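You operate a simulated robot arm through the tools that you are given. There is no shell and no other tool. Be economical: measure what you need, move in short steps, check, and stop when the job is done.

Carry out the task below with a simulated robot arm. There is one attempt and no reset: what you move stays moved.

TASK
Take the brass fitting from the top of the long steel bench and put it on top of the orange cable reel. Press the down key two times. Take the pleated filter and put it on top of the steel cone. Take the steel cup and leave it on the top of the pale boxes. Stack the rubber pad labelled "26" from the top of the end boxes on top of the rubber pad marked "92". Take the red cover and put it on the top of the small blue cabinet. Fetch the danger sign and stand it on the top of the black shelf. Put the capped steel tube on the shelf under the long steel bench. Put the red fuse on the top of the leak detector. Take the blue strap roll and leave it on the green manual. Fetch the white jar and stand it on the job card. Open the lower small drawer. Do these in any order. Set down upright: red cover, danger sign, red fuse, white jar.

Only the result counts: the job must be done as asked and must still hold three seconds after the hand-in. Knocking over, shifting, dropping, spilling or breaking anything else fails it. Lids that push on must go on centred and level and be pressed home; caps that screw on are set level and turned clockwise until they are tight.

THE ROBOT
A 6-joint arm with a fingered hand on a trunk, on a base that drives. Base frame: it is fixed to the floor where the robot stands at the start and does not move with it; the origin is under the middle of the robot, x ahead of it, y to its left, z up; the surface under the hand at the start is at about z = 860. Readings come in mm, rad, newtons and seconds.
With the tool pointing down near the work surface it reaches from about 220 to 660 mm from the robot's upright axis, wherever it stands. Its first joint turns from -2.897 to 2.897 rad. Places, roughly: blue strap roll (7x7x3 cm) [-1500, 600, 900]; brass fitting (3x3x4 cm) [500, 100, 900]; capped steel tube (4x4x10 cm) [500, -300, 900]; danger sign [750, -500, 1000]; down key [-1500, -6700, 1000]; green manual [-3500, 2500, 750]; job card [-3500, 1750, 750]; lower small drawer [-3600, 2400, 900]; orange cable reel (7x7x8 cm) [500, 0, 900]; pleated filter (6x6x14 cm) [-400, -4700, 900]; red cover (6x6x6 cm) [100, -2200, 1000]; red fuse [500, -250, 750]; rubber pad [-3000, -4250, 1000]; shelf under the long steel bench [500, 300, 200]; steel cone (7x7x8 cm) [-400, -4800, 900]; steel cup (9x8x8 cm) [-500, -4500, 900]; top of the black shelf [600, -2300, 900]; top of the leak detector (23x25 cm) [-1400, 2120, 900]; top of the pale boxes [-1700, -5000, 900]; top of the small blue cabinet (16x15 cm) [-3540, -1500, 960]; white jar (8x8x10 cm) [-1800, 700, 900]. Payload 4 kg.
The TCP is the grasp point between the finger pads, 26 mm short of the fingertips. In the tool frame z runs along the fingers and y along their closing line. Largest opening 148 mm; the body of the gripper starts 73 mm behind the TCP. The gripper is a hand of 3 fingers: y runs from the thumb to the fingers, the wrist lies at [0, 0, -239] in the tool frame, and closing takes about 1.5 s.
Orientation is that of the tool frame in the base frame, as a unit quaternion [x, y, z, w]. With the fingers straight down and closing along the base's y, the tool's x points along the base's -x, its y along +y and its z along -z.

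THE INTERFACE
- The arm moves only by the tool servo_tool. Its argument "motion" is a list of rows, each an object of numbers (a shift or turn left out is 0, a gripper value left out holds the last): "wx", "wy", "wz": the turn, a rotation vector about the base's x, y, z in units of 180 degrees (1.0 is 180 degrees); "x", "y", "z": the shift along the base's x, y, z in units of 200 mm (1.0 is 200 mm). In form: [{"wx": .., "wy": .., "wz": .., "x": .., "y": .., "z": ..}, ...]. A call has 1 to 20 rows; each row is the pose to reach, as a shift and turn from the pose commanded when the call began. "grip" is the finger opening in mm, from 0 to 148, set as the call begins (left out, the last holds). A call with a number of a shift or a turn outside -1 to 1 is refused whole. A row lasts 0.2 s, in which the tool goes at most 50 mm and 0.15 rad; a call with a longer step from one row to the next is refused whole, and so is a gripper value outside its range. Where a pose cannot be reached the arm comes as near as it can. A force on the tool above 40 N (or 10 N above the force at the start of the call, whichever is more), or a blocked arm, ends the call early, and 0.2 s more pass. The fingers move at their own pace (about 153 mm/s each) and stop on an object; they squeeze with about 26 N. The grip force told is the motor's: it shows also when the fingers shut on nothing. Time passes only in rows, and 0.2 s behind the last, so rows that repeat a pose let the fingers close. The reply holds the time, the measured pose of the TCP, the force on the tool along the base axes, the opening and the grip force, in the units named above and with some noise, with the torque about the TCP (base axes, N m) and any sound that the robot's microphone picked up.
- Cameras (640 x 400 px; columns grow to the right, rows downward): "scene" is now at [48.2, 180, 1422.4]; the picture's right is [-0.40, -0.92, 0.00], its down [-0.73, 0.32, -0.61] and it looks along [0.56, -0.24, -0.79] (base axes); focal length 257 px, centre (320, 200). "wrist" rides on the gripper at [68, -39, -90] in the tool frame; the picture's right is [0.50, 0.87, 0.00], its down [-0.66, 0.38, -0.65] and it looks along [-0.57, 0.33, 0.76] (tool axes); focal length 222 px, centre (320, 200).
- capture(camera): a new picture of that camera. The clock stands still meanwhile.
- raise_lower(by): slides the trunk up (or, below 0, down) by that many mm; the arm and the scene camera ride with it, the base frame stays. It gives what a move gives, with no picture.
- roll_base(legs): drives the robot by 1 to 6 legs, each [ahead, left, turn to the left] in mm, mm and rad, along the robot's own axes; the way and the turn of a leg run together, so that a leg with both is an arc; at most 1500 mm and 3.142 rad a leg. The arm and the cameras ride along, it lands a little off, and it stops where it bumps. It gives what a move gives.
- curl_fingers(finger1, finger2, thumb_bend): sets how far each is bent, from 0 (flat) to 1 (curled in); at 0.3 the hand is open as for a grip, at 0.7 the pads meet at the TCP. One left out holds its place. A second passes; each finger stops where it meets its share of the squeeze, and holds until it gets a number again. A gripper value or a shape takes the hand back. It gives what a move gives, with no picture; readings hold the bend of each and the force on the fingers (four entries, about 0 where the hand has none), thumb and palm.
- hand_shape(shape): the hand has 3 fingers and takes this shape, open, in about a second: jaw (thumb against the fingers, like two jaws); tri (thumb and two fingers); tip (a fingertip pinch); poke (one finger out to press); point (the index stretched); flat (the hand flat); cup (the hand cupped); fist (a fist). The gripper value then closes the fingers along that shape, each until it touches; the sizes above hold for jaw. It gives what a move gives, with no picture.
- head_to(pan, tilt): turns the head with the scene camera to pan (to the left, within 2.094 rad either way) and tilt (down, from -0.506 to 1.204), counted from straight ahead of the robot. It gives what a move gives.
- probe_pixels(camera, pixels): for up to 12 pixels [column, row] of the newest picture of that camera ("zoom" is the newest enlarged one), the place [x, y, z] in the base frame of the surface seen there, good to about 2 mm. The clock stands still meanwhile.
- zoom(camera, box): a new picture of the part [left, top, right, bottom] of that camera's present view, enlarged. The clock stands still meanwhile.
- sign_off(): hands the job in; it is judged then, once.

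Go step by step. Measure first, check grasps and placings, and put right what went wrong. The budget is 364 turns and 306 pictures, counting those below and the enlarged ones. Unless the task says otherwise, let go and move clear before handing in, and close with one line.

The tools are called after "Call:" by a JSON object that holds its "fn" and its "kwargs". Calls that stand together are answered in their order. servo_tool: Moves the arm, as the interface text tells. Its arguments: {"type":"object","properties":{"motion":{"type":"array","items":{"type":"object","properties":{"wx":{"type":"number"},"wy":{"type":"number"},"wz":{"type":"number"},"x":{"type":"number"},"y":{"type":"number"},"z":{"type":"number"}}}},"grip":{"type":"number"}},"required":["motion"]} The other tools are called the same way: raise_lower (by) slides the trunk up or down; hand_shape (shape) gives the hand a shape; curl_fingers (finger1, finger2, thumb_bend) moves the fingers one by one; roll_base (legs) drives the base; head_to (pan, tilt) turns the head that bears the scene camera; capture (camera) takes a picture; probe_pixels (camera, pixels) gives the place of the surface under pixels of a picture; zoom (camera, box) takes an enlarged picture of a part of a camera's view; sign_off () hands the job in.

At the start:

```text
t: 0.0
ee_pos: [387.7, -69.8, 1138.7]
ee_rot: [0.0, 1.0, 0.0, 0.0]
contact_force: [0.4, 0.0, 0.2]
moment: [-0.01, -0.01, 0.01]
grip_width: 147.7
gripper_force: 0.1
shape: jaw
bend: [0.3, 0.3, 0.3]
finger forces: [0.1, 0.1, 0.0, 0.0, 0.1, 0.0]
trunk travel left (down, up): [-175.0, 142.0]
robot x, y, heading: [3.2, 2.1, 0.001]
head pan, tilt: [-0.41, 0.918]
```

scene: 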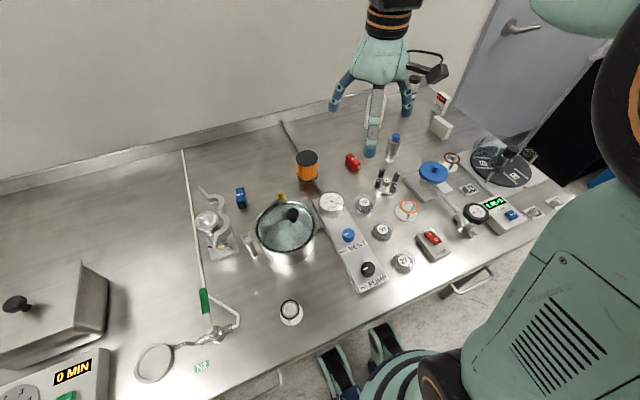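
wrist: 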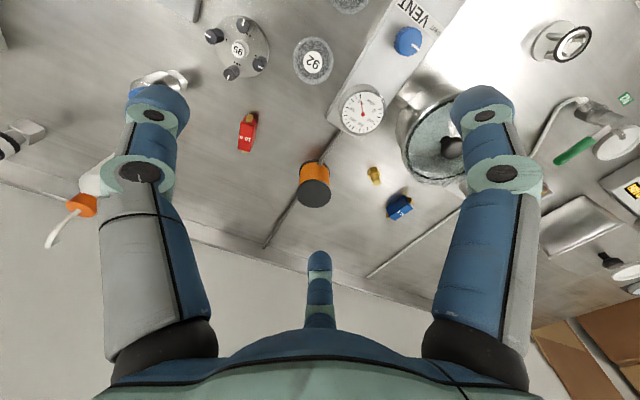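

The scene picture shows the orange reel at (307,165) and a small brass item near (281,197); the wrist picture shows it at (375,176). I'll measure these and zoom in.

Call:
{"fn": "probe_pixels", "kwargs": {"camera": "wrist", "pixels": [[375, 172], [375, 182], [316, 190], [300, 172], [330, 200], [248, 132], [312, 65], [237, 48], [400, 207]]}}

Call:
{"fn": "zoom", "kwargs": {"camera": "scene", "box": [220, 120, 380, 220]}}

Call:
{"fn": "zoom", "kwargs": {"camera": "scene", "box": [340, 70, 580, 220]}}

```text
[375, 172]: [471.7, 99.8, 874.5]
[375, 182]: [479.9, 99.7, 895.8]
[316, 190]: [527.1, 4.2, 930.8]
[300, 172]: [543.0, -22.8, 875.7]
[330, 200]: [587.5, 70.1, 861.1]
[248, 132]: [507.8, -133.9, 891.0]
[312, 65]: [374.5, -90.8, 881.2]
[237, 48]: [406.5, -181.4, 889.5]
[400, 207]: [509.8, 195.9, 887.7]
```

```text
4.00 times, centred on (300, 170) of scene
```

zoom: 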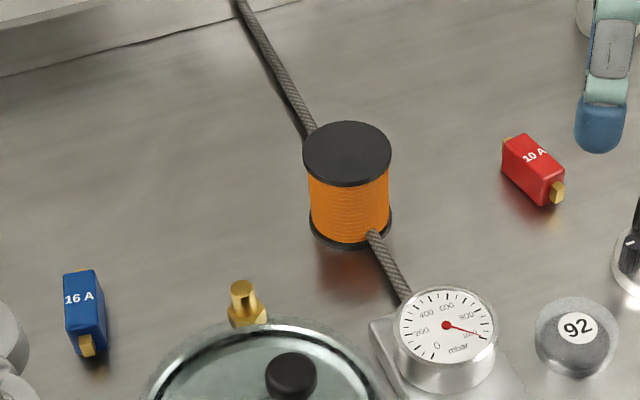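

```text
2.67 times, centred on (460, 145) of scene
```

zoom: 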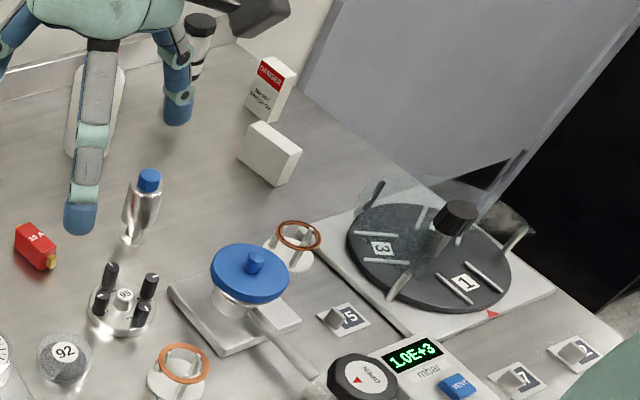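

Brass fitting is at about (475,100), reel top at about (527,4,930). I'll measure the fingers, the pot rim, the tube and the sign before moving.

Call:
{"fn": "probe_pixels", "kwargs": {"camera": "scene", "pixels": [[334, 104], [370, 150], [406, 108], [281, 196], [285, 203], [257, 222], [307, 157], [393, 138], [392, 150], [441, 98], [438, 126], [349, 159]]}}

Call:
{"fn": "zoom", "kwargs": {"camera": "scene", "box": [320, 0, 480, 160]}}

Call:
{"fn": "probe_pixels", "kwargs": {"camera": "wrist", "pixels": [[320, 258], [155, 96], [485, 96], [140, 175], [500, 175], [398, 130], [430, 185], [460, 190], [376, 168], [378, 186], [366, 172], [384, 174]]}}

```text
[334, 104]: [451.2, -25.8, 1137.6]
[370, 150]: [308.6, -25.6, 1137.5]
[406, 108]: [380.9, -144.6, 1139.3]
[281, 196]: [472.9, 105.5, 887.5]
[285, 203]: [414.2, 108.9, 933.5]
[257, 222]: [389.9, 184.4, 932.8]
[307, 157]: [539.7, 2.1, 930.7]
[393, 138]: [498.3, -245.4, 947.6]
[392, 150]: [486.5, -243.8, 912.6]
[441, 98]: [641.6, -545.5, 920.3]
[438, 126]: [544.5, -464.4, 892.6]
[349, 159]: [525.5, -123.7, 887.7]
```

```text
2.50 times, centred on (400, 80) of scene
```

zoom: 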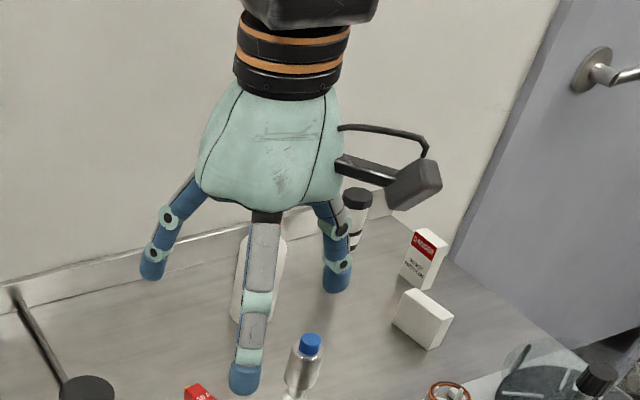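

```text
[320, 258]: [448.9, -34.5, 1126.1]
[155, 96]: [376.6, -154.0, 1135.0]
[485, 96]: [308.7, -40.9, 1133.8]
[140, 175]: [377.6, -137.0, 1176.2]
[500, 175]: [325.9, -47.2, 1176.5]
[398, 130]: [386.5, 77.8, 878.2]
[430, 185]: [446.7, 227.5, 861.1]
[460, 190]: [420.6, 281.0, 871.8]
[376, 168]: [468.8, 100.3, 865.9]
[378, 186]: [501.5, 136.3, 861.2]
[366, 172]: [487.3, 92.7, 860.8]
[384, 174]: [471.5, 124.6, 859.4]
```

The three fingertips sit around the TCP at radius ~75, with the pot rim (z 933) close behind the fitting. I'll turn the hand so a finger gap faces the pot, hover over the fitting, and look.

Call:
{"fn": "servo_tool", "kwargs": {"motion": [{"wz": 0.042, "x": 0.036, "y": 0.07}, {"wz": 0.084, "x": 0.072, "y": 0.14}, {"wz": 0.126, "x": 0.108, "y": 0.21}, {"wz": 0.168, "x": 0.144, "y": 0.28}, {"wz": 0.21, "x": 0.18, "y": 0.35}, {"wz": 0.252, "x": 0.216, "y": 0.42, "z": -0.1}, {"wz": 0.294, "x": 0.252, "y": 0.49, "z": -0.2}, {"wz": 0.336, "x": 0.288, "y": 0.56, "z": -0.3}, {"wz": 0.378, "x": 0.324, "y": 0.63, "z": -0.4}, {"wz": 0.42, "x": 0.36, "y": 0.7, "z": -0.5}, {"wz": 0.46, "x": 0.396, "y": 0.77, "z": -0.5}, {"wz": 0.5, "x": 0.43, "y": 0.85, "z": -0.5}, {"wz": 0.5, "x": 0.43, "y": 0.85, "z": -0.5}], "grip": 70}}

Call:
{"fn": "capture", "kwargs": {"camera": "wrist"}}

Call:
{"fn": "capture", "kwargs": {"camera": "scene"}}

```text
t: 2.8
ee_pos: [473.1, 98.6, 1040.6]
ee_rot: [0.708, -0.706, -0.001, 0.0]
contact_force: [0.1, 0.1, 0.4]
moment: [0.01, 0.05, 0.03]
grip_width: 70.6
gripper_force: 0.0
shape: jaw
bend: [0.37, 0.37, 0.7]
finger forces: [0.0, 0.1, 0.1, 0.1, 0.0, 0.0]
trunk travel left (down, up): [-175.0, 142.0]
robot x, y, heading: [1.8, 3.1, 0.005]
head pan, tilt: [-0.41, 0.918]
```

```text
300 pictures are left
```

wrist: 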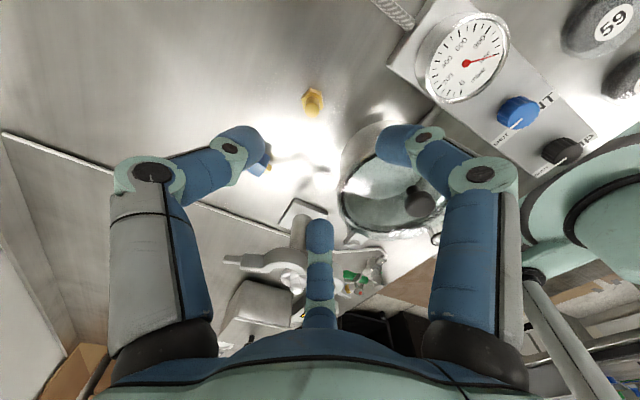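

```text
299 pictures are left
```

scene: 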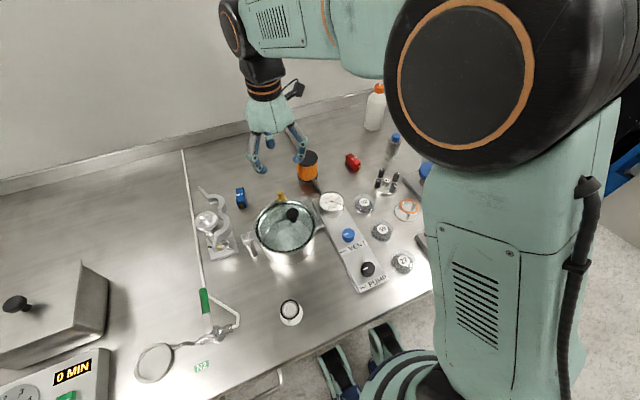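

The fitting shows at (313,100) in the wrist view. I'll measure it along with the finger tips at this opening.

Call:
{"fn": "probe_pixels", "kwargs": {"camera": "wrist", "pixels": [[240, 135], [398, 138], [320, 222], [313, 93], [313, 100], [313, 108], [304, 103], [322, 103], [350, 160], [400, 122], [418, 200], [262, 165]]}}

Call:
{"fn": "zoom", "kwargs": {"camera": "wrist", "box": [273, 75, 353, 125]}}

Call:
{"fn": "zoom", "kwargs": {"camera": "scene", "box": [220, 90, 340, 220]}}

```text
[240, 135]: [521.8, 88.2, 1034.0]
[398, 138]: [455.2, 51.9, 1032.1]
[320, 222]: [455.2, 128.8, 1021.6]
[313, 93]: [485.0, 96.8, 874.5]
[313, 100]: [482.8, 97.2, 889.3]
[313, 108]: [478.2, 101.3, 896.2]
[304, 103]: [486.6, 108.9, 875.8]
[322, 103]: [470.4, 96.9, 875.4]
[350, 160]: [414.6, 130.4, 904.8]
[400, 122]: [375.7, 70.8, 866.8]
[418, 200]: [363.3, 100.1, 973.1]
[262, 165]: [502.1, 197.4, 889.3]
```

```text
8.00 times, centred on (313, 100) of wrist
```

zoom: 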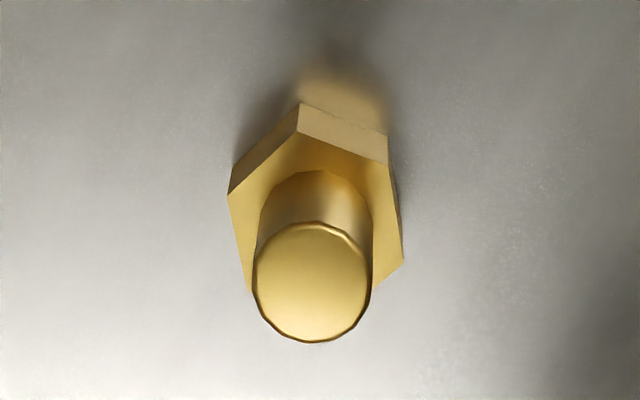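

```text
3.08 times, centred on (280, 155) of scene
```

zoom: 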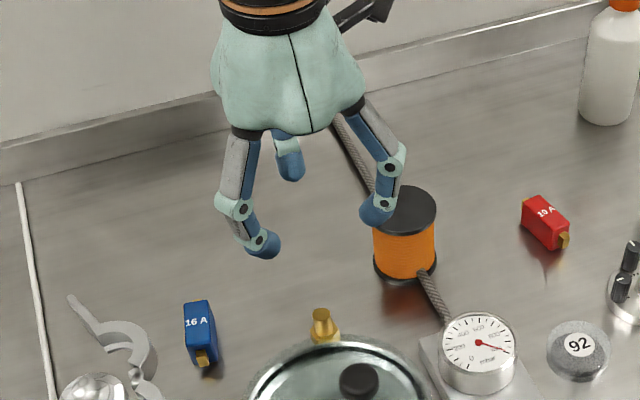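

Tube centre of the fitting is at about (478,101), top at 897. Descending to TCP z≈889, then closing.

Call:
{"fn": "servo_tool", "kwargs": {"motion": [{"x": 0.025, "y": 0.012, "z": -0.2}, {"x": 0.025, "y": 0.012, "z": -0.4}, {"x": 0.025, "y": 0.012, "z": -0.6}, {"x": 0.025, "y": 0.012, "z": -0.7}, {"x": 0.025, "y": 0.012, "z": -0.757}, {"x": 0.025, "y": 0.012, "z": -0.757}]}}

Call:
{"fn": "servo_tool", "kwargs": {"motion": [{}, {}, {}, {}, {}, {}, {}, {}], "grip": 0}}

Call:
{"fn": "servo_tool", "kwargs": {"motion": [{"z": 0.1}, {"z": 0.3}, {"z": 0.5}, {"z": 0.65}, {"z": 0.65}]}}

Call:
{"fn": "capture", "kwargs": {"camera": "wrist"}}

```text
t: 4.2
ee_pos: [479.0, 102.4, 887.7]
ee_rot: [-0.707, 0.707, 0.0, 0.0]
contact_force: [-1.2, -0.6, -0.1]
moment: [-0.01, 0.0, 0.03]
grip_width: 70.2
gripper_force: 0.1
shape: jaw
bend: [0.37, 0.37, 0.7]
finger forces: [0.2, 0.1, 0.0, 0.1, 0.0, 0.0]
trunk travel left (down, up): [-175.0, 142.0]
robot x, y, heading: [1.0, 1.2, -0.006]
head pan, tilt: [-0.41, 0.918]
```

```text
t: 6.0
ee_pos: [479.2, 102.3, 886.0]
ee_rot: [0.708, -0.707, -0.001, 0.001]
contact_force: [0.0, 0.0, 0.8]
moment: [0.02, -0.03, -0.01]
grip_width: 21.5
gripper_force: 25.2
shape: jaw
bend: [0.74, 0.75, 0.7]
finger forces: [22.7, 23.1, 0.0, 0.0, 22.8, 0.1]
trunk travel left (down, up): [-175.0, 142.0]
robot x, y, heading: [-0.1, -2.6, 0.0]
head pan, tilt: [-0.41, 0.918]
```

```text
t: 7.2
ee_pos: [477.0, 104.3, 1020.7]
ee_rot: [-0.707, 0.708, 0.0, 0.0]
contact_force: [0.5, 0.5, 0.1]
moment: [-0.01, 0.01, 0.01]
grip_width: 21.1
gripper_force: 25.8
shape: jaw
bend: [0.74, 0.75, 0.7]
finger forces: [22.5, 23.0, 0.0, 0.0, 22.7, 0.0]
trunk travel left (down, up): [-175.0, 142.0]
robot x, y, heading: [-1.6, -0.6, -0.001]
head pan, tilt: [-0.41, 0.918]
```

```text
296 pictures are left
```

wrist: 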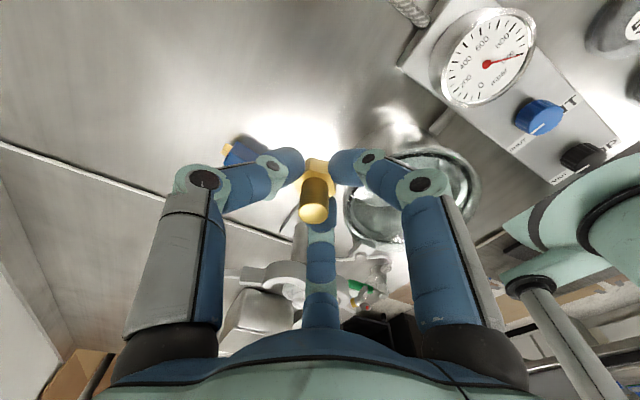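

The fitting is held between the fingers (wrist 314,190). Now I'll measure the reel top's edges for its centre, and the held fitting.

Call:
{"fn": "zoom", "kwargs": {"camera": "scene", "box": [240, 100, 360, 220]}}

Call:
{"fn": "probe_pixels", "kwargs": {"camera": "wrist", "pixels": [[314, 213], [306, 213], [322, 213], [322, 173]]}}

```text
3.33 times, centred on (300, 160) of scene
```

zoom: 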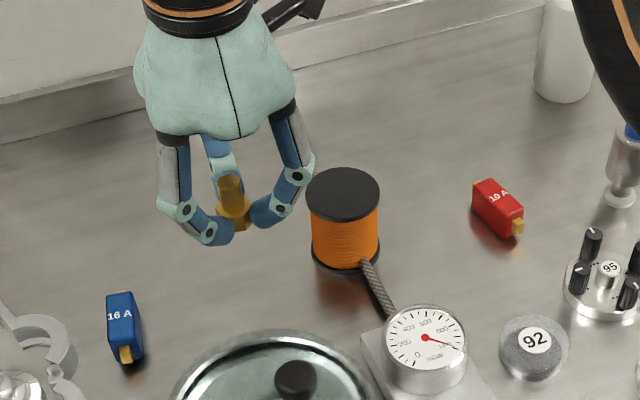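

```text
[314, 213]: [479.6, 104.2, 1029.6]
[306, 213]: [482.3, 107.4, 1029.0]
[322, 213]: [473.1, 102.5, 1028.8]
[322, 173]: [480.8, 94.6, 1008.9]
```

Call:
{"fn": "probe_pixels", "kwargs": {"camera": "zoom", "pixels": [[310, 193], [376, 193], [342, 172], [342, 215], [325, 175], [343, 193], [232, 180]]}}

```text
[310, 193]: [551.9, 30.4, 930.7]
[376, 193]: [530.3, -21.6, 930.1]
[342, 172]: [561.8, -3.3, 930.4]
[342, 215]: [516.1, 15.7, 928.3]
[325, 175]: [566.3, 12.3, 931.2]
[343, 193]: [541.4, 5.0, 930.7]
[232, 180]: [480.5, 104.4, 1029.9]
```

Reel centre is (540,5,930.7). Moving over it and lowering the fitting until it touches.

Call:
{"fn": "servo_tool", "kwargs": {"motion": [{"x": 0.08, "y": -0.12}, {"x": 0.16, "y": -0.25}, {"x": 0.24, "y": -0.38}, {"x": 0.303, "y": -0.495}, {"x": 0.303, "y": -0.495, "z": -0.15}, {"x": 0.303, "y": -0.495, "z": -0.25}, {"x": 0.303, "y": -0.495, "z": -0.28}, {"x": 0.303, "y": -0.495, "z": -0.295}, {"x": 0.303, "y": -0.495, "z": -0.303}, {"x": 0.303, "y": -0.495, "z": -0.303}]}}

Call:
{"fn": "zoom", "kwargs": {"camera": "scene", "box": [240, 100, 360, 220]}}

```text
t: 9.4
ee_pos: [537.4, 39.3, 959.8]
ee_rot: [-0.697, 0.717, -0.011, -0.008]
contact_force: [0.2, 0.2, -0.3]
moment: [0.01, 0.0, -0.02]
grip_width: 21.0
gripper_force: 25.9
shape: jaw
bend: [0.74, 0.75, 0.7]
finger forces: [22.5, 23.2, 0.0, 0.0, 23.0, 0.0]
out of reach, approached as far as the arm can: row 2, 3, 4, 5, 6, 7, 8, 9, 10
trunk travel left (down, up): [-175.0, 142.0]
robot x, y, heading: [-1.1, -1.3, -0.0]
head pan, tilt: [-0.41, 0.918]
```

```text
3.33 times, centred on (300, 160) of scene
```

zoom: 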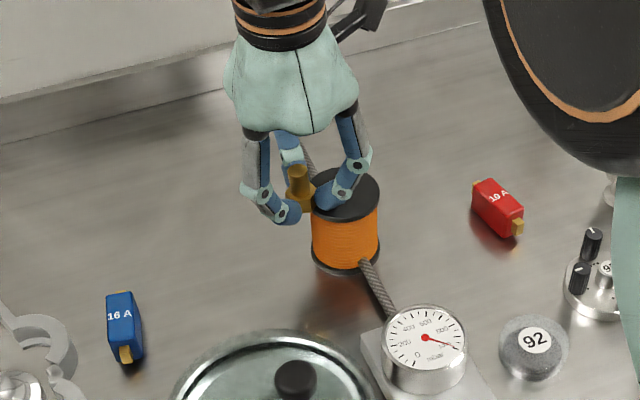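

The arm stopped 35 mm short (wrist limit likely with this yaw). I'll lift, turn the hand back to the original yaw, and move over the reel.

Call:
{"fn": "servo_tool", "kwargs": {"motion": [{"z": 0.15}, {"z": 0.3}, {"z": 0.3, "wz": -0.045}, {"z": 0.3, "wz": -0.09}, {"z": 0.3, "wz": -0.135}, {"z": 0.3, "wz": -0.18}, {"z": 0.3, "wz": -0.225}, {"z": 0.3, "wz": -0.27}, {"z": 0.3, "wz": -0.315}, {"z": 0.3, "wz": -0.36}, {"z": 0.3, "wz": -0.405}, {"z": 0.3, "wz": -0.45}, {"z": 0.3, "wz": -0.49}, {"z": 0.3, "wz": -0.49, "x": 0.01, "y": -0.1}, {"z": 0.3, "wz": -0.49, "x": 0.01, "y": -0.17}, {"z": 0.3, "wz": -0.49, "x": 0.01, "y": -0.17}]}}

Call:
{"fn": "zoom", "kwargs": {"camera": "scene", "box": [240, 100, 360, 220]}}

Call:
{"fn": "capture", "kwargs": {"camera": "wrist"}}

```text
t: 12.8
ee_pos: [536.4, 4.3, 1014.8]
ee_rot: [-0.015, 1.0, 0.0, 0.001]
contact_force: [0.1, 0.3, -0.5]
moment: [-0.02, 0.01, 0.0]
grip_width: 21.1
gripper_force: 26.1
shape: jaw
bend: [0.74, 0.75, 0.7]
finger forces: [22.5, 23.3, 0.1, 0.0, 23.0, 0.1]
out of reach, approached as far as the arm can: row 1, 2
trunk travel left (down, up): [-175.0, 142.0]
robot x, y, heading: [2.1, 2.8, 0.002]
head pan, tilt: [-0.41, 0.918]
```

```text
3.33 times, centred on (300, 160) of scene
```

zoom: 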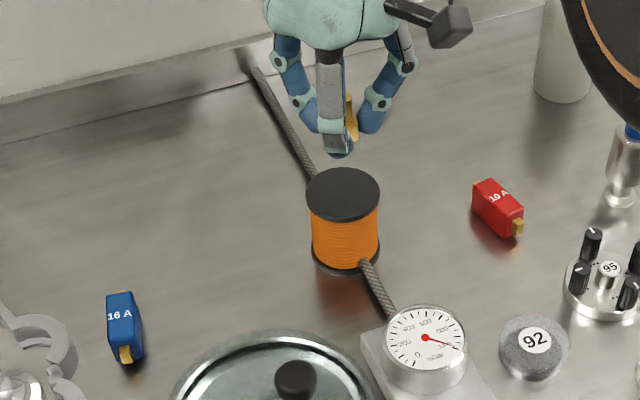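

```text
292 pictures are left
```

wrist: 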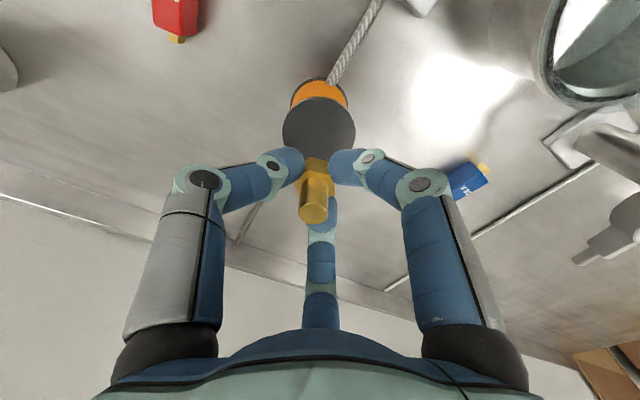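

Call:
{"fn": "probe_pixels", "kwargs": {"camera": "wrist", "pixels": [[313, 213], [305, 213], [321, 213], [284, 125], [354, 125], [318, 99]]}}

```text
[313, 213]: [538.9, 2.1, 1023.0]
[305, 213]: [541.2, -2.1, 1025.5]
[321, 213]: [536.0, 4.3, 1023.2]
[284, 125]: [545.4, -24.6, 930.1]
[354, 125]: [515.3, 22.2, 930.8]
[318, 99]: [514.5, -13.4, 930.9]
```

Fitting is 3 mm off in y; correct and lower to the reel top, release and rise.

Call:
{"fn": "servo_tool", "kwargs": {"motion": [{"x": 0.005, "y": 0.017, "z": -0.15}, {"x": 0.005, "y": 0.017, "z": -0.25}, {"x": 0.005, "y": 0.017, "z": -0.267}, {"x": 0.005, "y": 0.017, "z": -0.274}, {"x": 0.005, "y": 0.017, "z": -0.278}, {"x": 0.005, "y": 0.017, "z": -0.278}]}}

Call:
{"fn": "zoom", "kwargs": {"camera": "scene", "box": [260, 110, 360, 190]}}

```text
t: 14.2
ee_pos: [536.1, 6.4, 959.6]
ee_rot: [-0.015, 1.0, 0.0, 0.0]
contact_force: [-0.2, 1.3, 0.0]
moment: [0.01, 0.0, 0.03]
grip_width: 21.3
gripper_force: 25.8
shape: jaw
bend: [0.74, 0.75, 0.7]
finger forces: [22.5, 23.1, 0.1, 0.1, 23.0, 0.0]
trunk travel left (down, up): [-175.0, 142.0]
robot x, y, heading: [0.9, -1.8, -0.001]
head pan, tilt: [-0.41, 0.918]
```

```text
5.00 times, centred on (310, 150) of scene
```

zoom: 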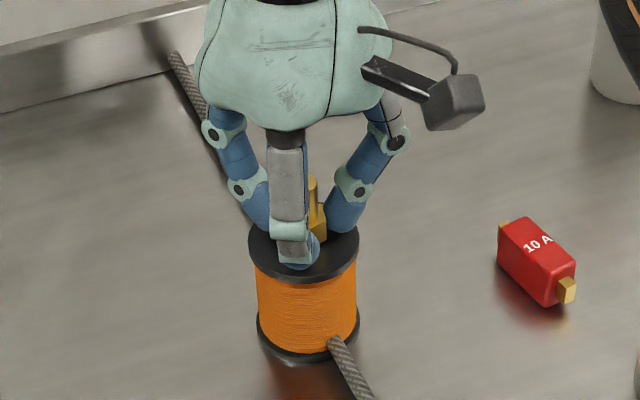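

No contact yet. Lowering a little more.

Call:
{"fn": "servo_tool", "kwargs": {"motion": [{"z": -0.005}, {"z": -0.01}, {"z": -0.01}]}}

```text
t: 15.0
ee_pos: [538.0, 6.6, 958.5]
ee_rot: [-0.016, 1.0, 0.0, 0.0]
contact_force: [-0.9, -1.1, -0.7]
moment: [-0.02, -0.01, 0.0]
grip_width: 21.0
gripper_force: 25.8
shape: jaw
bend: [0.74, 0.75, 0.7]
finger forces: [22.5, 23.0, 0.0, 0.1, 23.0, 0.0]
trunk travel left (down, up): [-175.0, 142.0]
robot x, y, heading: [-2.7, -1.1, -0.0]
head pan, tilt: [-0.41, 0.918]
```

Call:
{"fn": "servo_tool", "kwargs": {"motion": [{"z": -0.005}, {"z": -0.01}, {"z": -0.01}]}}

```text
t: 15.8
ee_pos: [536.7, 7.6, 957.0]
ee_rot: [-0.016, 1.0, 0.0, 0.0]
contact_force: [0.1, 0.0, 2.6]
moment: [-0.07, -0.04, 0.0]
grip_width: 21.1
gripper_force: 26.1
shape: jaw
bend: [0.74, 0.75, 0.7]
finger forces: [22.4, 23.2, 0.0, 0.0, 24.7, 0.1]
trunk travel left (down, up): [-175.0, 142.0]
robot x, y, heading: [0.2, 1.3, 0.001]
head pan, tilt: [-0.41, 0.918]
```

Contact of 2.6 N: the fitting is down. Release and rise.

Call:
{"fn": "servo_tool", "kwargs": {"motion": [{}, {}, {}, {}, {"z": 0.1}, {"z": 0.3}, {"z": 0.5}, {"z": 0.75}, {"z": 0.75}], "grip": 60}}

Call:
{"fn": "capture", "kwargs": {"camera": "scene"}}

Call:
{"fn": "zoom", "kwargs": {"camera": "scene", "box": [260, 110, 460, 235]}}

```text
t: 17.8
ee_pos: [537.6, 6.5, 1106.0]
ee_rot: [-0.016, 1.0, 0.0, 0.0]
contact_force: [-0.2, 0.5, -0.1]
moment: [0.01, -0.01, -0.01]
grip_width: 59.4
gripper_force: 0.0
shape: jaw
bend: [0.77, 0.77, 0.7]
finger forces: [0.1, 0.1, 0.0, 0.0, 0.0, 0.0]
trunk travel left (down, up): [-175.0, 142.0]
robot x, y, heading: [2.4, 2.0, -0.002]
head pan, tilt: [-0.41, 0.918]
```

```text
290 pictures are left
```

scene: 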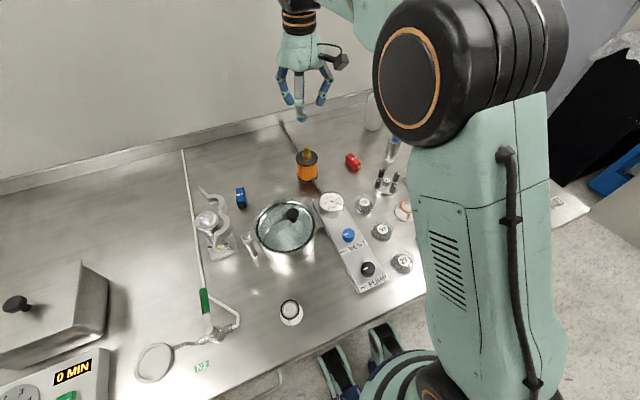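

```text
3.20 times, centred on (360, 172) of scene
```

zoom: 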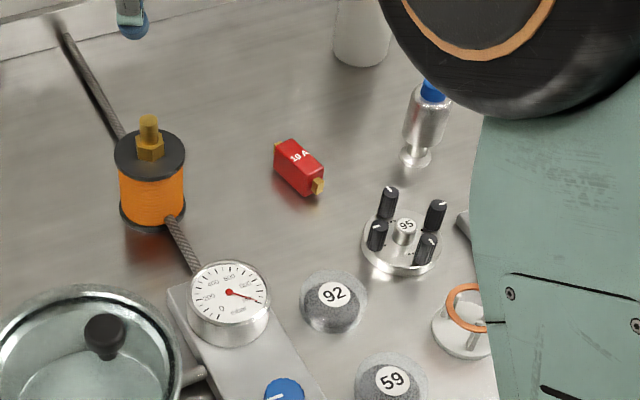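

The fitting stands on the reel (zoom 150,140). Now a look around for driving, before handling the tube.

Call:
{"fn": "head_to", "kwargs": {"pan": 2.05, "tilt": 0.4}}

Call:
{"fn": "capture", "kwargs": {"camera": "scene"}}

Call:
{"fn": "head_to", "kwargs": {"pan": -2.05, "tilt": 0.4}}

Call:
{"fn": "capture", "kwargs": {"camera": "scene"}}

```text
t: 20.0
ee_pos: [536.7, 5.6, 1105.9]
ee_rot: [-0.016, 1.0, 0.0, 0.0]
contact_force: [-0.7, -0.6, -0.3]
moment: [0.01, -0.01, 0.0]
grip_width: 59.6
gripper_force: 0.1
shape: jaw
bend: [0.77, 0.77, 0.7]
finger forces: [0.0, 0.1, 0.1, 0.0, 0.1, 0.1]
trunk travel left (down, up): [-175.0, 142.0]
robot x, y, heading: [4.6, -0.6, 0.002]
head pan, tilt: [2.051, 0.4]
```

```text
288 pictures are left
```

scene: 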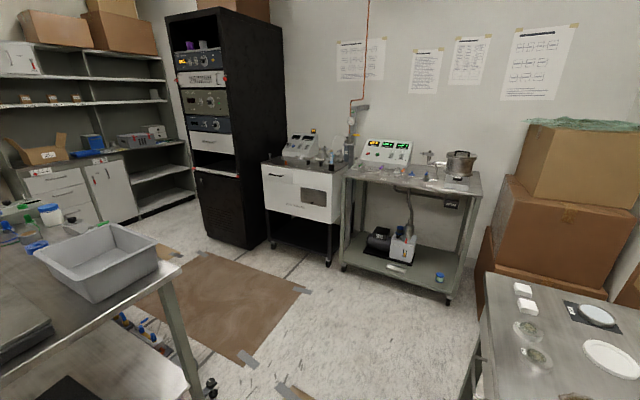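

```text
t: 23.4
ee_pos: [537.8, 5.3, 1105.2]
ee_rot: [-0.015, 1.0, 0.0, 0.0]
contact_force: [-0.1, 0.4, -0.5]
moment: [-0.04, -0.02, -0.03]
grip_width: 59.5
gripper_force: 0.0
shape: jaw
bend: [0.77, 0.77, 0.7]
finger forces: [0.0, 0.0, 0.1, 0.1, 0.0, 0.1]
trunk travel left (down, up): [-175.0, 142.0]
robot x, y, heading: [-2.3, -1.0, -0.0]
head pan, tilt: [-2.051, 0.4]
```

```text
287 pictures are left
```

scene: 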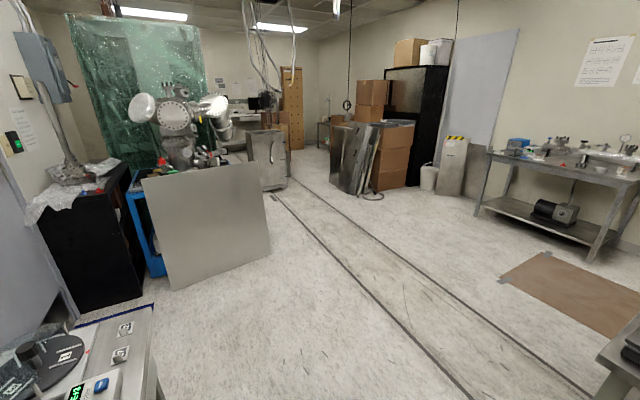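

I'll probe positions of the floor-level obstacles from this view.

Call:
{"fn": "probe_pixels", "kwargs": {"camera": "scene", "pixels": [[600, 360], [630, 345], [175, 290], [268, 245], [145, 230], [90, 310], [248, 185], [290, 185], [330, 190], [478, 210], [590, 255], [430, 190]]}}

Call:
{"fn": "head_to", "kwargs": {"pan": 1.9, "tilt": 0.6}}

Call:
{"fn": "capture", "kwargs": {"camera": "scene"}}

```text
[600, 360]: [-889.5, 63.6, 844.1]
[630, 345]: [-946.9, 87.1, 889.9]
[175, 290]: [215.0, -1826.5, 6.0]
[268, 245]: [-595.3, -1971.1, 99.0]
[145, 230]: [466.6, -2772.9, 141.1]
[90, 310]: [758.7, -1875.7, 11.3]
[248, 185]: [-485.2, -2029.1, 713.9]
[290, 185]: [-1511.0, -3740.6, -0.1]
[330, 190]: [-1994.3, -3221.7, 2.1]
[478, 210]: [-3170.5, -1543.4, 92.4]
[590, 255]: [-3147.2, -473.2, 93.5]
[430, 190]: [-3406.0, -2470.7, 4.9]
```

```text
t: 26.6
ee_pos: [536.1, 5.2, 1105.0]
ee_rot: [-0.016, 1.0, 0.0, 0.0]
contact_force: [-0.3, -0.5, 0.0]
moment: [0.02, 0.04, 0.01]
grip_width: 59.8
gripper_force: 0.0
shape: jaw
bend: [0.77, 0.77, 0.7]
finger forces: [0.1, 0.1, 0.0, 0.0, 0.1, 0.1]
trunk travel left (down, up): [-175.0, 142.0]
robot x, y, heading: [3.9, 3.4, -0.004]
head pan, tilt: [1.901, 0.6]
```

```text
286 pictures are left
```

scene: 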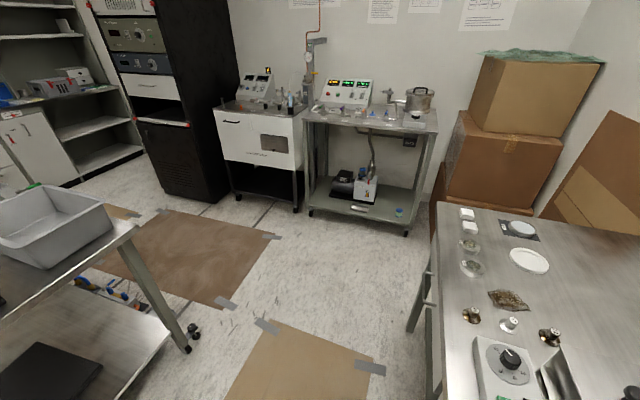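

Call:
{"fn": "probe_pixels", "kwargs": {"camera": "scene", "pixels": [[135, 225], [190, 345], [410, 325], [440, 205], [310, 210], [405, 233], [295, 208], [225, 190], [345, 190], [435, 390], [30, 375], [430, 395]]}}

Call:
{"fn": "head_to", "kwargs": {"pan": 0.9, "tilt": 1.0}}

Call:
{"fn": "capture", "kwargs": {"camera": "scene"}}

```text
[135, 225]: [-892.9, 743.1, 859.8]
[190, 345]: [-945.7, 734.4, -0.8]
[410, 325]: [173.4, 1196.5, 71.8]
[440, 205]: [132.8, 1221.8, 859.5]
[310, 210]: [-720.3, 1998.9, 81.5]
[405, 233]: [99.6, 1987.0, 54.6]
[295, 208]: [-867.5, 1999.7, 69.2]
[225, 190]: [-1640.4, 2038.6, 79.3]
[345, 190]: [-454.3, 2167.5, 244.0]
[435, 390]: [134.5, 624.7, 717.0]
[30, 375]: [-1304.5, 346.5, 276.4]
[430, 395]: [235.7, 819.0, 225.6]
```

```text
t: 27.9
ee_pos: [537.1, 4.5, 1106.7]
ee_rot: [-0.016, 1.0, 0.0, -0.001]
contact_force: [0.4, 0.3, 0.0]
moment: [0.02, -0.06, 0.05]
grip_width: 59.5
gripper_force: 0.0
shape: jaw
bend: [0.77, 0.77, 0.7]
finger forces: [0.0, 0.1, 0.0, 0.0, 0.0, 0.0]
trunk travel left (down, up): [-175.0, 142.0]
robot x, y, heading: [-1.5, -3.1, -0.001]
head pan, tilt: [0.901, 1.0]
```

```text
285 pictures are left
```

scene: 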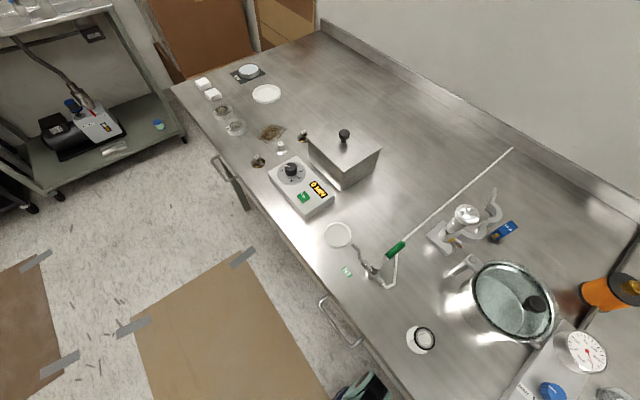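

The lane between this bench (edge x≈135) and the island (edge x≈-890) is clear; bench shelf is at z≈225. I'll tilt the hand 45° forward for the tube so it can be set upright on the low shelf, and approach it now.

Call:
{"fn": "servo_tool", "kwargs": {"motion": [{"x": -0.15, "y": -0.1}, {"x": -0.3, "y": -0.22}, {"x": -0.45, "y": -0.35}, {"x": -0.6, "y": -0.5}, {"x": -0.75, "y": -0.65}, {"x": -0.9, "y": -0.8}, {"x": -0.95, "y": -0.95, "wy": -0.042}, {"x": -0.95, "y": -0.95, "wy": -0.084}, {"x": -0.95, "y": -0.95, "wy": -0.126}, {"x": -0.95, "y": -0.95, "wy": -0.168}, {"x": -0.95, "y": -0.95, "wy": -0.21}, {"x": -0.95, "y": -0.95, "wy": -0.25}, {"x": -0.95, "y": -0.95, "wy": -0.25}]}}

Call:
{"fn": "head_to", "kwargs": {"pan": -0.5, "tilt": 0.8}}

Call:
{"fn": "capture", "kwargs": {"camera": "scene"}}

Call:
{"fn": "capture", "kwargs": {"camera": "wrist"}}

```text
t: 30.7
ee_pos: [350.9, -180.3, 1112.5]
ee_rot: [-0.013, 0.925, -0.007, 0.38]
contact_force: [-0.4, 0.2, 1.2]
moment: [0.0, -0.03, 0.03]
grip_width: 59.8
gripper_force: 0.2
shape: jaw
bend: [0.77, 0.77, 0.7]
finger forces: [0.1, 0.0, 0.0, 0.0, 0.0, 0.1]
out of reach, approached as far as the arm can: row 12, 13
trunk travel left (down, up): [-175.0, 142.0]
robot x, y, heading: [2.2, 0.4, 0.004]
head pan, tilt: [0.901, 1.0]
```

```text
t: 32.2
ee_pos: [348.8, -179.0, 1109.4]
ee_rot: [-0.013, 0.925, -0.006, 0.38]
contact_force: [0.0, -0.2, 0.6]
moment: [-0.03, -0.02, 0.02]
grip_width: 59.8
gripper_force: 0.2
shape: jaw
bend: [0.77, 0.77, 0.7]
finger forces: [0.1, 0.1, 0.0, 0.1, 0.1, 0.0]
trunk travel left (down, up): [-175.0, 142.0]
robot x, y, heading: [1.3, 6.3, -0.001]
head pan, tilt: [-0.499, 0.799]
```

```text
284 pictures are left
```

scene: 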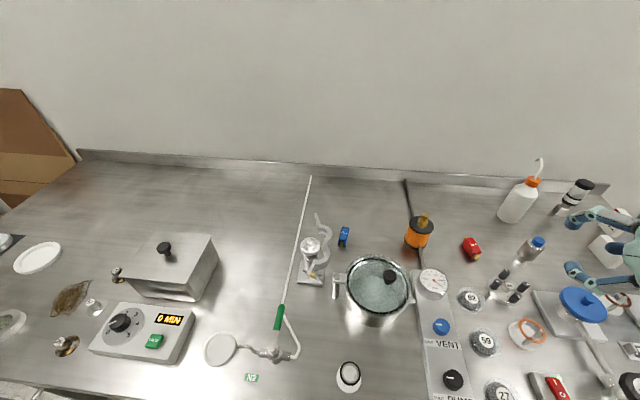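

```text
283 pictures are left
```

wrist: 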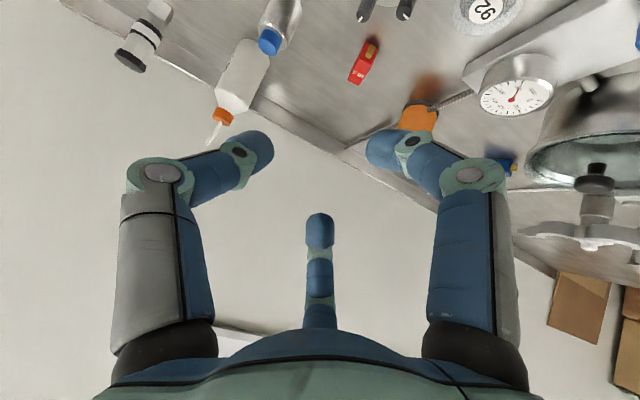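

Tube is at scene (530,250). Zooming and measuring it.

Call:
{"fn": "zoom", "kwargs": {"camera": "scene", "box": [440, 150, 640, 290]}}

Call:
{"fn": "probe_pixels", "kwargs": {"camera": "wrist", "pixels": [[269, 45], [283, 12], [299, 8], [270, 34]]}}

```text
2.86 times, centred on (540, 220) of scene
```

zoom: 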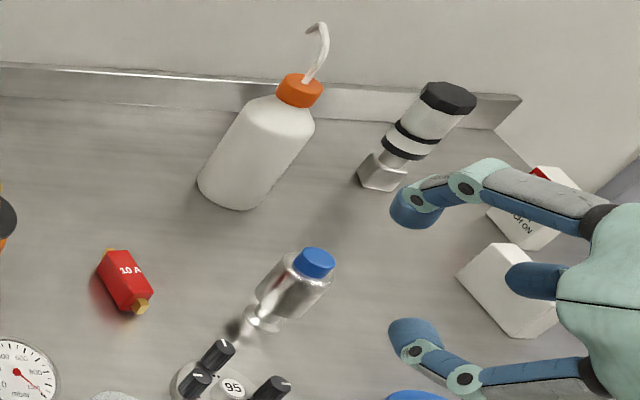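

```text
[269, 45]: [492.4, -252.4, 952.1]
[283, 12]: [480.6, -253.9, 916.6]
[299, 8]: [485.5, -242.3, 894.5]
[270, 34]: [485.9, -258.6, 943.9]
```

Call:
{"fn": "probe_pixels", "kwargs": {"camera": "scene", "pixels": [[582, 298], [560, 300], [528, 328], [515, 292], [493, 292], [538, 241], [527, 252], [523, 264], [545, 290], [530, 232], [606, 345], [503, 271]]}}

```text
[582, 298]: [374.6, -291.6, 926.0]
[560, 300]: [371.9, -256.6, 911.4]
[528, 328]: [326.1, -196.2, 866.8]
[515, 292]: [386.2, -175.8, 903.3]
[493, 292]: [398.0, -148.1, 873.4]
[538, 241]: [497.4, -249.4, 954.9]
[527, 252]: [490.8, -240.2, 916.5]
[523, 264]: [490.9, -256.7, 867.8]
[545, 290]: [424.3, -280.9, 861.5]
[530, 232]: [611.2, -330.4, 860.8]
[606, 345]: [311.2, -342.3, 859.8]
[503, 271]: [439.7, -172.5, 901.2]
```

Tube axis ≈(497,-249), body z≈885–935. A blue lid at (375,-292,926) would meet the wrist camera at 45°, so I'll use 35° tilt and hover first.

Call:
{"fn": "servo_tool", "kwargs": {"motion": [{"x": 0.15, "y": -0.07, "wy": 0.03}, {"x": 0.35, "y": -0.16, "wy": 0.053}, {"x": 0.55, "y": -0.25, "wy": 0.053}, {"x": 0.74, "y": -0.34, "wy": 0.053}, {"x": 0.74, "y": -0.34, "z": -0.15, "wy": 0.053}, {"x": 0.74, "y": -0.34, "z": -0.34, "wy": 0.053}, {"x": 0.74, "y": -0.34, "z": -0.34, "wy": 0.053}], "grip": 80}}

Call:
{"fn": "zoom", "kwargs": {"camera": "scene", "box": [440, 150, 640, 290]}}

Call:
{"fn": "capture", "kwargs": {"camera": "wrist"}}

```text
t: 33.8
ee_pos: [499.3, -246.2, 1039.3]
ee_rot: [-0.015, 0.952, -0.005, 0.305]
contact_force: [0.0, 0.4, 0.2]
moment: [-0.02, -0.04, 0.0]
grip_width: 79.6
gripper_force: 0.1
shape: jaw
bend: [0.35, 0.34, 0.7]
finger forces: [0.0, 0.1, 0.1, 0.0, 0.0, 0.0]
trunk travel left (down, up): [-175.0, 142.0]
robot x, y, heading: [1.4, -1.0, 0.005]
head pan, tilt: [-0.499, 0.799]
```

```text
2.86 times, centred on (540, 220) of scene
```

zoom: 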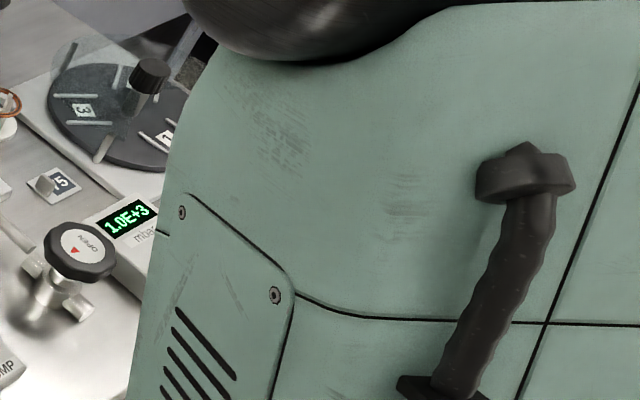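

```text
280 pictures are left
```

wrist: 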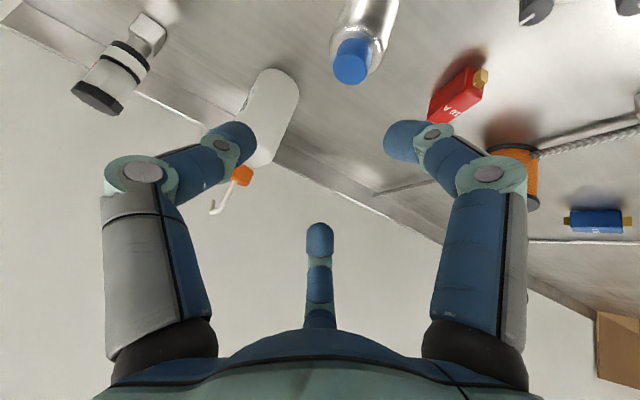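

Call:
{"fn": "probe_pixels", "kwargs": {"camera": "wrist", "pixels": [[352, 70], [352, 55], [335, 65], [369, 65], [365, 20], [345, 20], [388, 20]]}}

Call:
{"fn": "head_to", "kwargs": {"pan": -0.2, "tilt": 0.8}}

Call:
{"fn": "capture", "kwargs": {"camera": "scene"}}

```text
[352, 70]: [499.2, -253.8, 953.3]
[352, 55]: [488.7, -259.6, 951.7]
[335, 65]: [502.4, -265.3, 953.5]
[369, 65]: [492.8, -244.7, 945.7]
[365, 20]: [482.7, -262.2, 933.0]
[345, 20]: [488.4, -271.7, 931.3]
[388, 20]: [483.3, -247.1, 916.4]
```

```text
t: 34.6
ee_pos: [498.9, -245.6, 1040.8]
ee_rot: [-0.015, 0.953, -0.005, 0.304]
contact_force: [-0.4, 0.2, -0.1]
moment: [-0.03, 0.0, -0.04]
grip_width: 79.9
gripper_force: 0.0
shape: jaw
bend: [0.35, 0.34, 0.7]
finger forces: [0.1, 0.0, 0.0, 0.0, 0.0, 0.0]
trunk travel left (down, up): [-175.0, 142.0]
robot x, y, heading: [1.0, 0.7, -0.002]
head pan, tilt: [-0.201, 0.799]
```

```text
279 pictures are left
```

scene: 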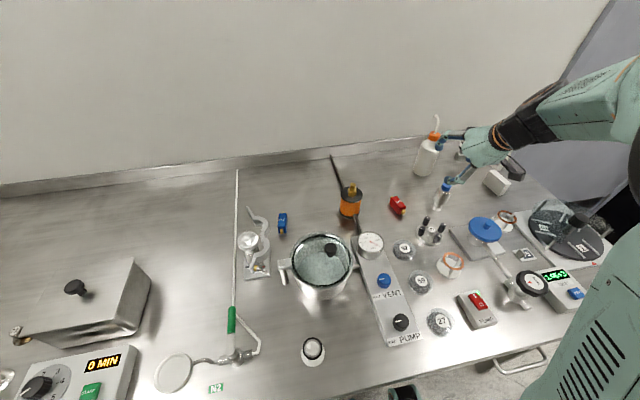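

Call:
{"fn": "servo_tool", "kwargs": {"motion": [{"x": -0.005, "y": -0.045, "z": -0.15}, {"x": -0.005, "y": -0.045, "z": -0.3}, {"x": -0.005, "y": -0.045, "z": -0.45}, {"x": -0.005, "y": -0.045, "z": -0.55}, {"x": -0.005, "y": -0.045, "z": -0.62}, {"x": -0.005, "y": -0.045, "z": -0.62}]}}

Call:
{"fn": "zoom", "kwargs": {"camera": "scene", "box": [370, 120, 570, 260]}}

Call:
{"fn": "capture", "kwargs": {"camera": "wrist"}}

```text
t: 36.0
ee_pos: [509.8, -255.2, 928.3]
ee_rot: [-0.013, 0.954, -0.004, 0.298]
contact_force: [0.4, -0.1, -1.3]
moment: [0.03, 0.0, -0.03]
grip_width: 79.6
gripper_force: 0.0
shape: jaw
bend: [0.35, 0.34, 0.7]
finger forces: [0.0, 0.1, 0.0, 0.0, 0.0, 0.0]
out of reach, approached as far as the arm can: row 4, 5, 6
trunk travel left (down, up): [-175.0, 142.0]
robot x, y, heading: [-1.5, -1.9, 0.002]
head pan, tilt: [-0.201, 0.799]
```

```text
2.86 times, centred on (470, 190) of scene
```

zoom: 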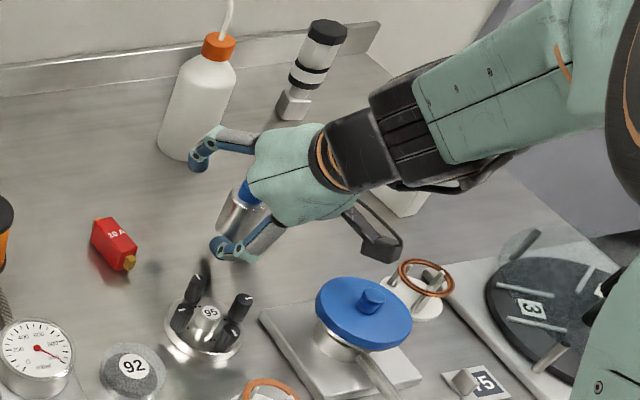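

```text
277 pictures are left
```

wrist: 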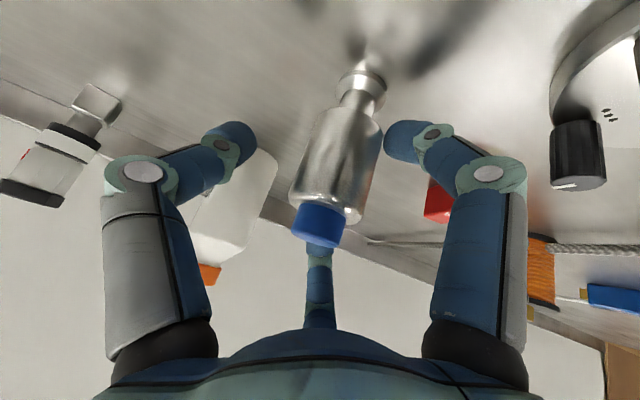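

Arm limit stopped it at z 928, x 510. I'll lower the trunk to bring the hand down and then correct x.

Call:
{"fn": "servo_tool", "kwargs": {"motion": [{"z": 0.1, "x": -0.06}, {"z": 0.2, "x": -0.06}, {"z": 0.2, "x": -0.06}]}}

Call:
{"fn": "raise_lower", "kwargs": {"by": -54}}

```text
t: 36.8
ee_pos: [495.2, -254.0, 969.6]
ee_rot: [-0.015, 0.952, -0.005, 0.304]
contact_force: [-0.6, 0.9, 0.7]
moment: [-0.03, 0.0, -0.01]
grip_width: 79.7
gripper_force: 0.1
shape: jaw
bend: [0.35, 0.34, 0.7]
finger forces: [0.0, 0.1, 0.0, 0.1, 0.0, 0.0]
trunk travel left (down, up): [-175.0, 142.0]
robot x, y, heading: [-3.7, 1.5, 0.002]
head pan, tilt: [-0.201, 0.799]
```

```text
t: 37.8
ee_pos: [496.6, -254.8, 916.5]
ee_rot: [-0.015, 0.953, -0.005, 0.303]
contact_force: [-0.2, 0.3, 0.3]
moment: [0.01, -0.01, 0.0]
grip_width: 79.5
gripper_force: 0.1
shape: jaw
bend: [0.35, 0.34, 0.7]
finger forces: [0.0, 0.0, 0.1, 0.1, 0.1, 0.1]
trunk travel left (down, up): [-121.0, 196.0]
robot x, y, heading: [-3.0, 0.7, 0.003]
head pan, tilt: [-0.201, 0.799]
```

Now at (497,-255,916). Close and check.

Call:
{"fn": "servo_tool", "kwargs": {"motion": [{}, {}, {}, {}, {}, {}, {}, {}], "grip": 0}}

Call:
{"fn": "capture", "kwargs": {"camera": "wrist"}}

Call:
{"fn": "zoom", "kwargs": {"camera": "scene", "box": [370, 120, 570, 260]}}

```text
t: 39.5
ee_pos: [495.5, -254.8, 915.3]
ee_rot: [-0.014, 0.952, -0.005, 0.305]
contact_force: [-0.1, 0.8, 0.6]
moment: [-0.03, -0.01, -0.01]
grip_width: 32.2
gripper_force: 26.2
shape: jaw
bend: [0.77, 0.76, 0.7]
finger forces: [19.7, 20.8, 0.0, 0.1, 23.1, 0.1]
trunk travel left (down, up): [-121.0, 196.0]
robot x, y, heading: [2.2, -2.2, 0.002]
head pan, tilt: [-0.201, 0.799]
```

```text
276 pictures are left
```

wrist: 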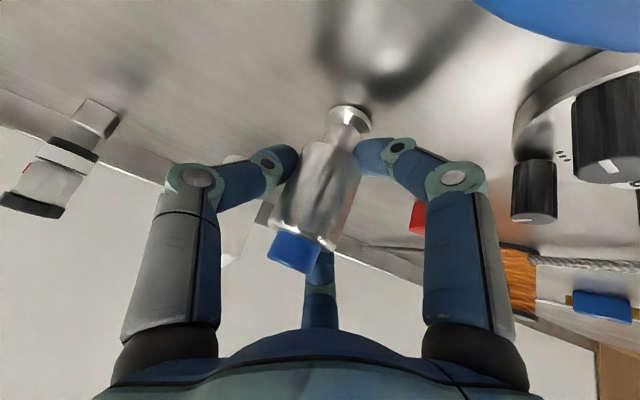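

```text
2.86 times, centred on (470, 190) of scene
```

zoom: 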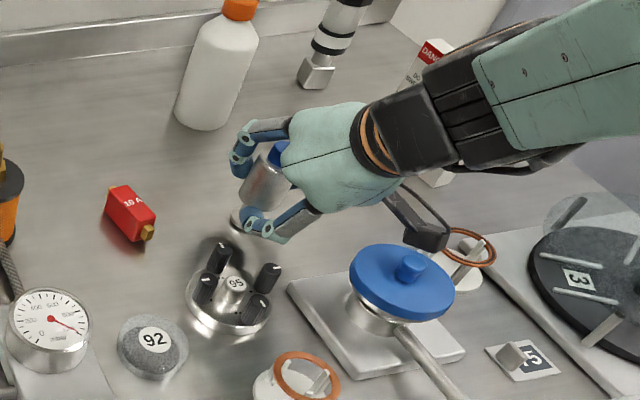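

Grip is firm (32 mm, ~20 N). Lift 130 mm and back the base away to view the shelf.

Call:
{"fn": "servo_tool", "kwargs": {"motion": [{"z": 0.1}, {"z": 0.3}, {"z": 0.5}, {"z": 0.7}, {"z": 0.7}]}}

Call:
{"fn": "roll_base", "kwargs": {"legs": [[-480, 0, 0]]}}

Call:
{"fn": "head_to", "kwargs": {"pan": 0.5, "tilt": 0.75}}

Call:
{"fn": "capture", "kwargs": {"camera": "scene"}}

Call:
{"fn": "capture", "kwargs": {"camera": "wrist"}}

```text
t: 40.8
ee_pos: [496.1, -256.8, 1055.3]
ee_rot: [-0.015, 0.953, -0.005, 0.304]
contact_force: [0.4, -0.3, -2.5]
moment: [0.03, 0.06, 0.04]
grip_width: 32.3
gripper_force: 25.7
shape: jaw
bend: [0.77, 0.76, 0.7]
finger forces: [19.8, 20.9, 0.1, 0.0, 23.3, 0.0]
trunk travel left (down, up): [-121.0, 196.0]
robot x, y, heading: [-0.4, -0.1, -0.001]
head pan, tilt: [-0.201, 0.799]
```

```text
t: 43.6
ee_pos: [19.0, -258.6, 1055.5]
ee_rot: [-0.012, 0.952, -0.005, 0.304]
contact_force: [-0.9, -0.2, -1.4]
moment: [0.0, 0.0, 0.01]
grip_width: 32.5
gripper_force: 25.7
shape: jaw
bend: [0.77, 0.76, 0.7]
finger forces: [19.7, 20.9, 0.1, 0.0, 23.1, 0.0]
trunk travel left (down, up): [-121.0, 196.0]
robot x, y, heading: [-478.3, 3.3, -0.01]
head pan, tilt: [-0.201, 0.799]
```

```text
t: 44.6
ee_pos: [21.0, -258.0, 1056.7]
ee_rot: [-0.011, 0.953, -0.007, 0.304]
contact_force: [-0.1, -0.3, -1.6]
moment: [0.02, 0.0, -0.02]
grip_width: 32.4
gripper_force: 24.9
shape: jaw
bend: [0.77, 0.76, 0.7]
finger forces: [19.8, 20.8, 0.0, 0.1, 23.1, 0.0]
trunk travel left (down, up): [-121.0, 196.0]
robot x, y, heading: [-472.2, -0.2, -0.014]
head pan, tilt: [0.499, 0.75]
```

```text
274 pictures are left
```

scene: 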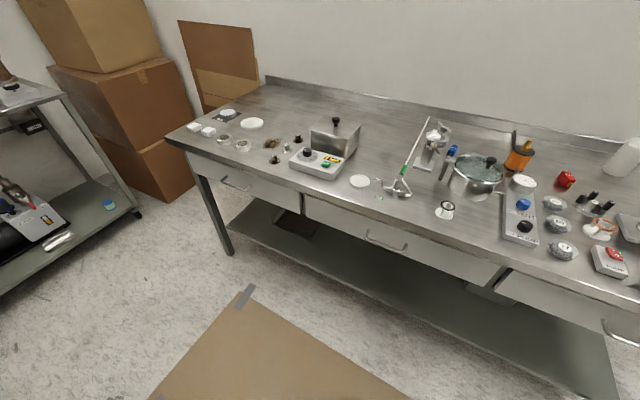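

```text
273 pictures are left
```

wrist: 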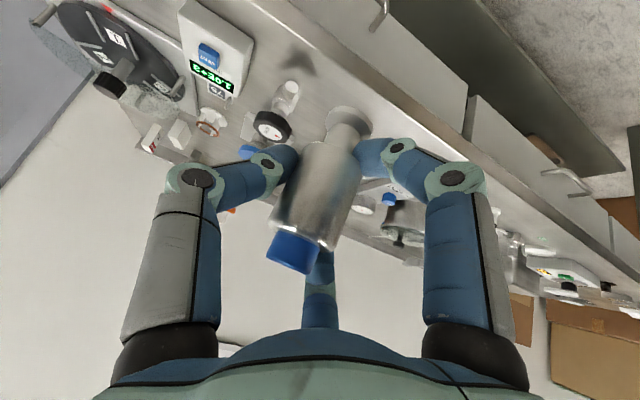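

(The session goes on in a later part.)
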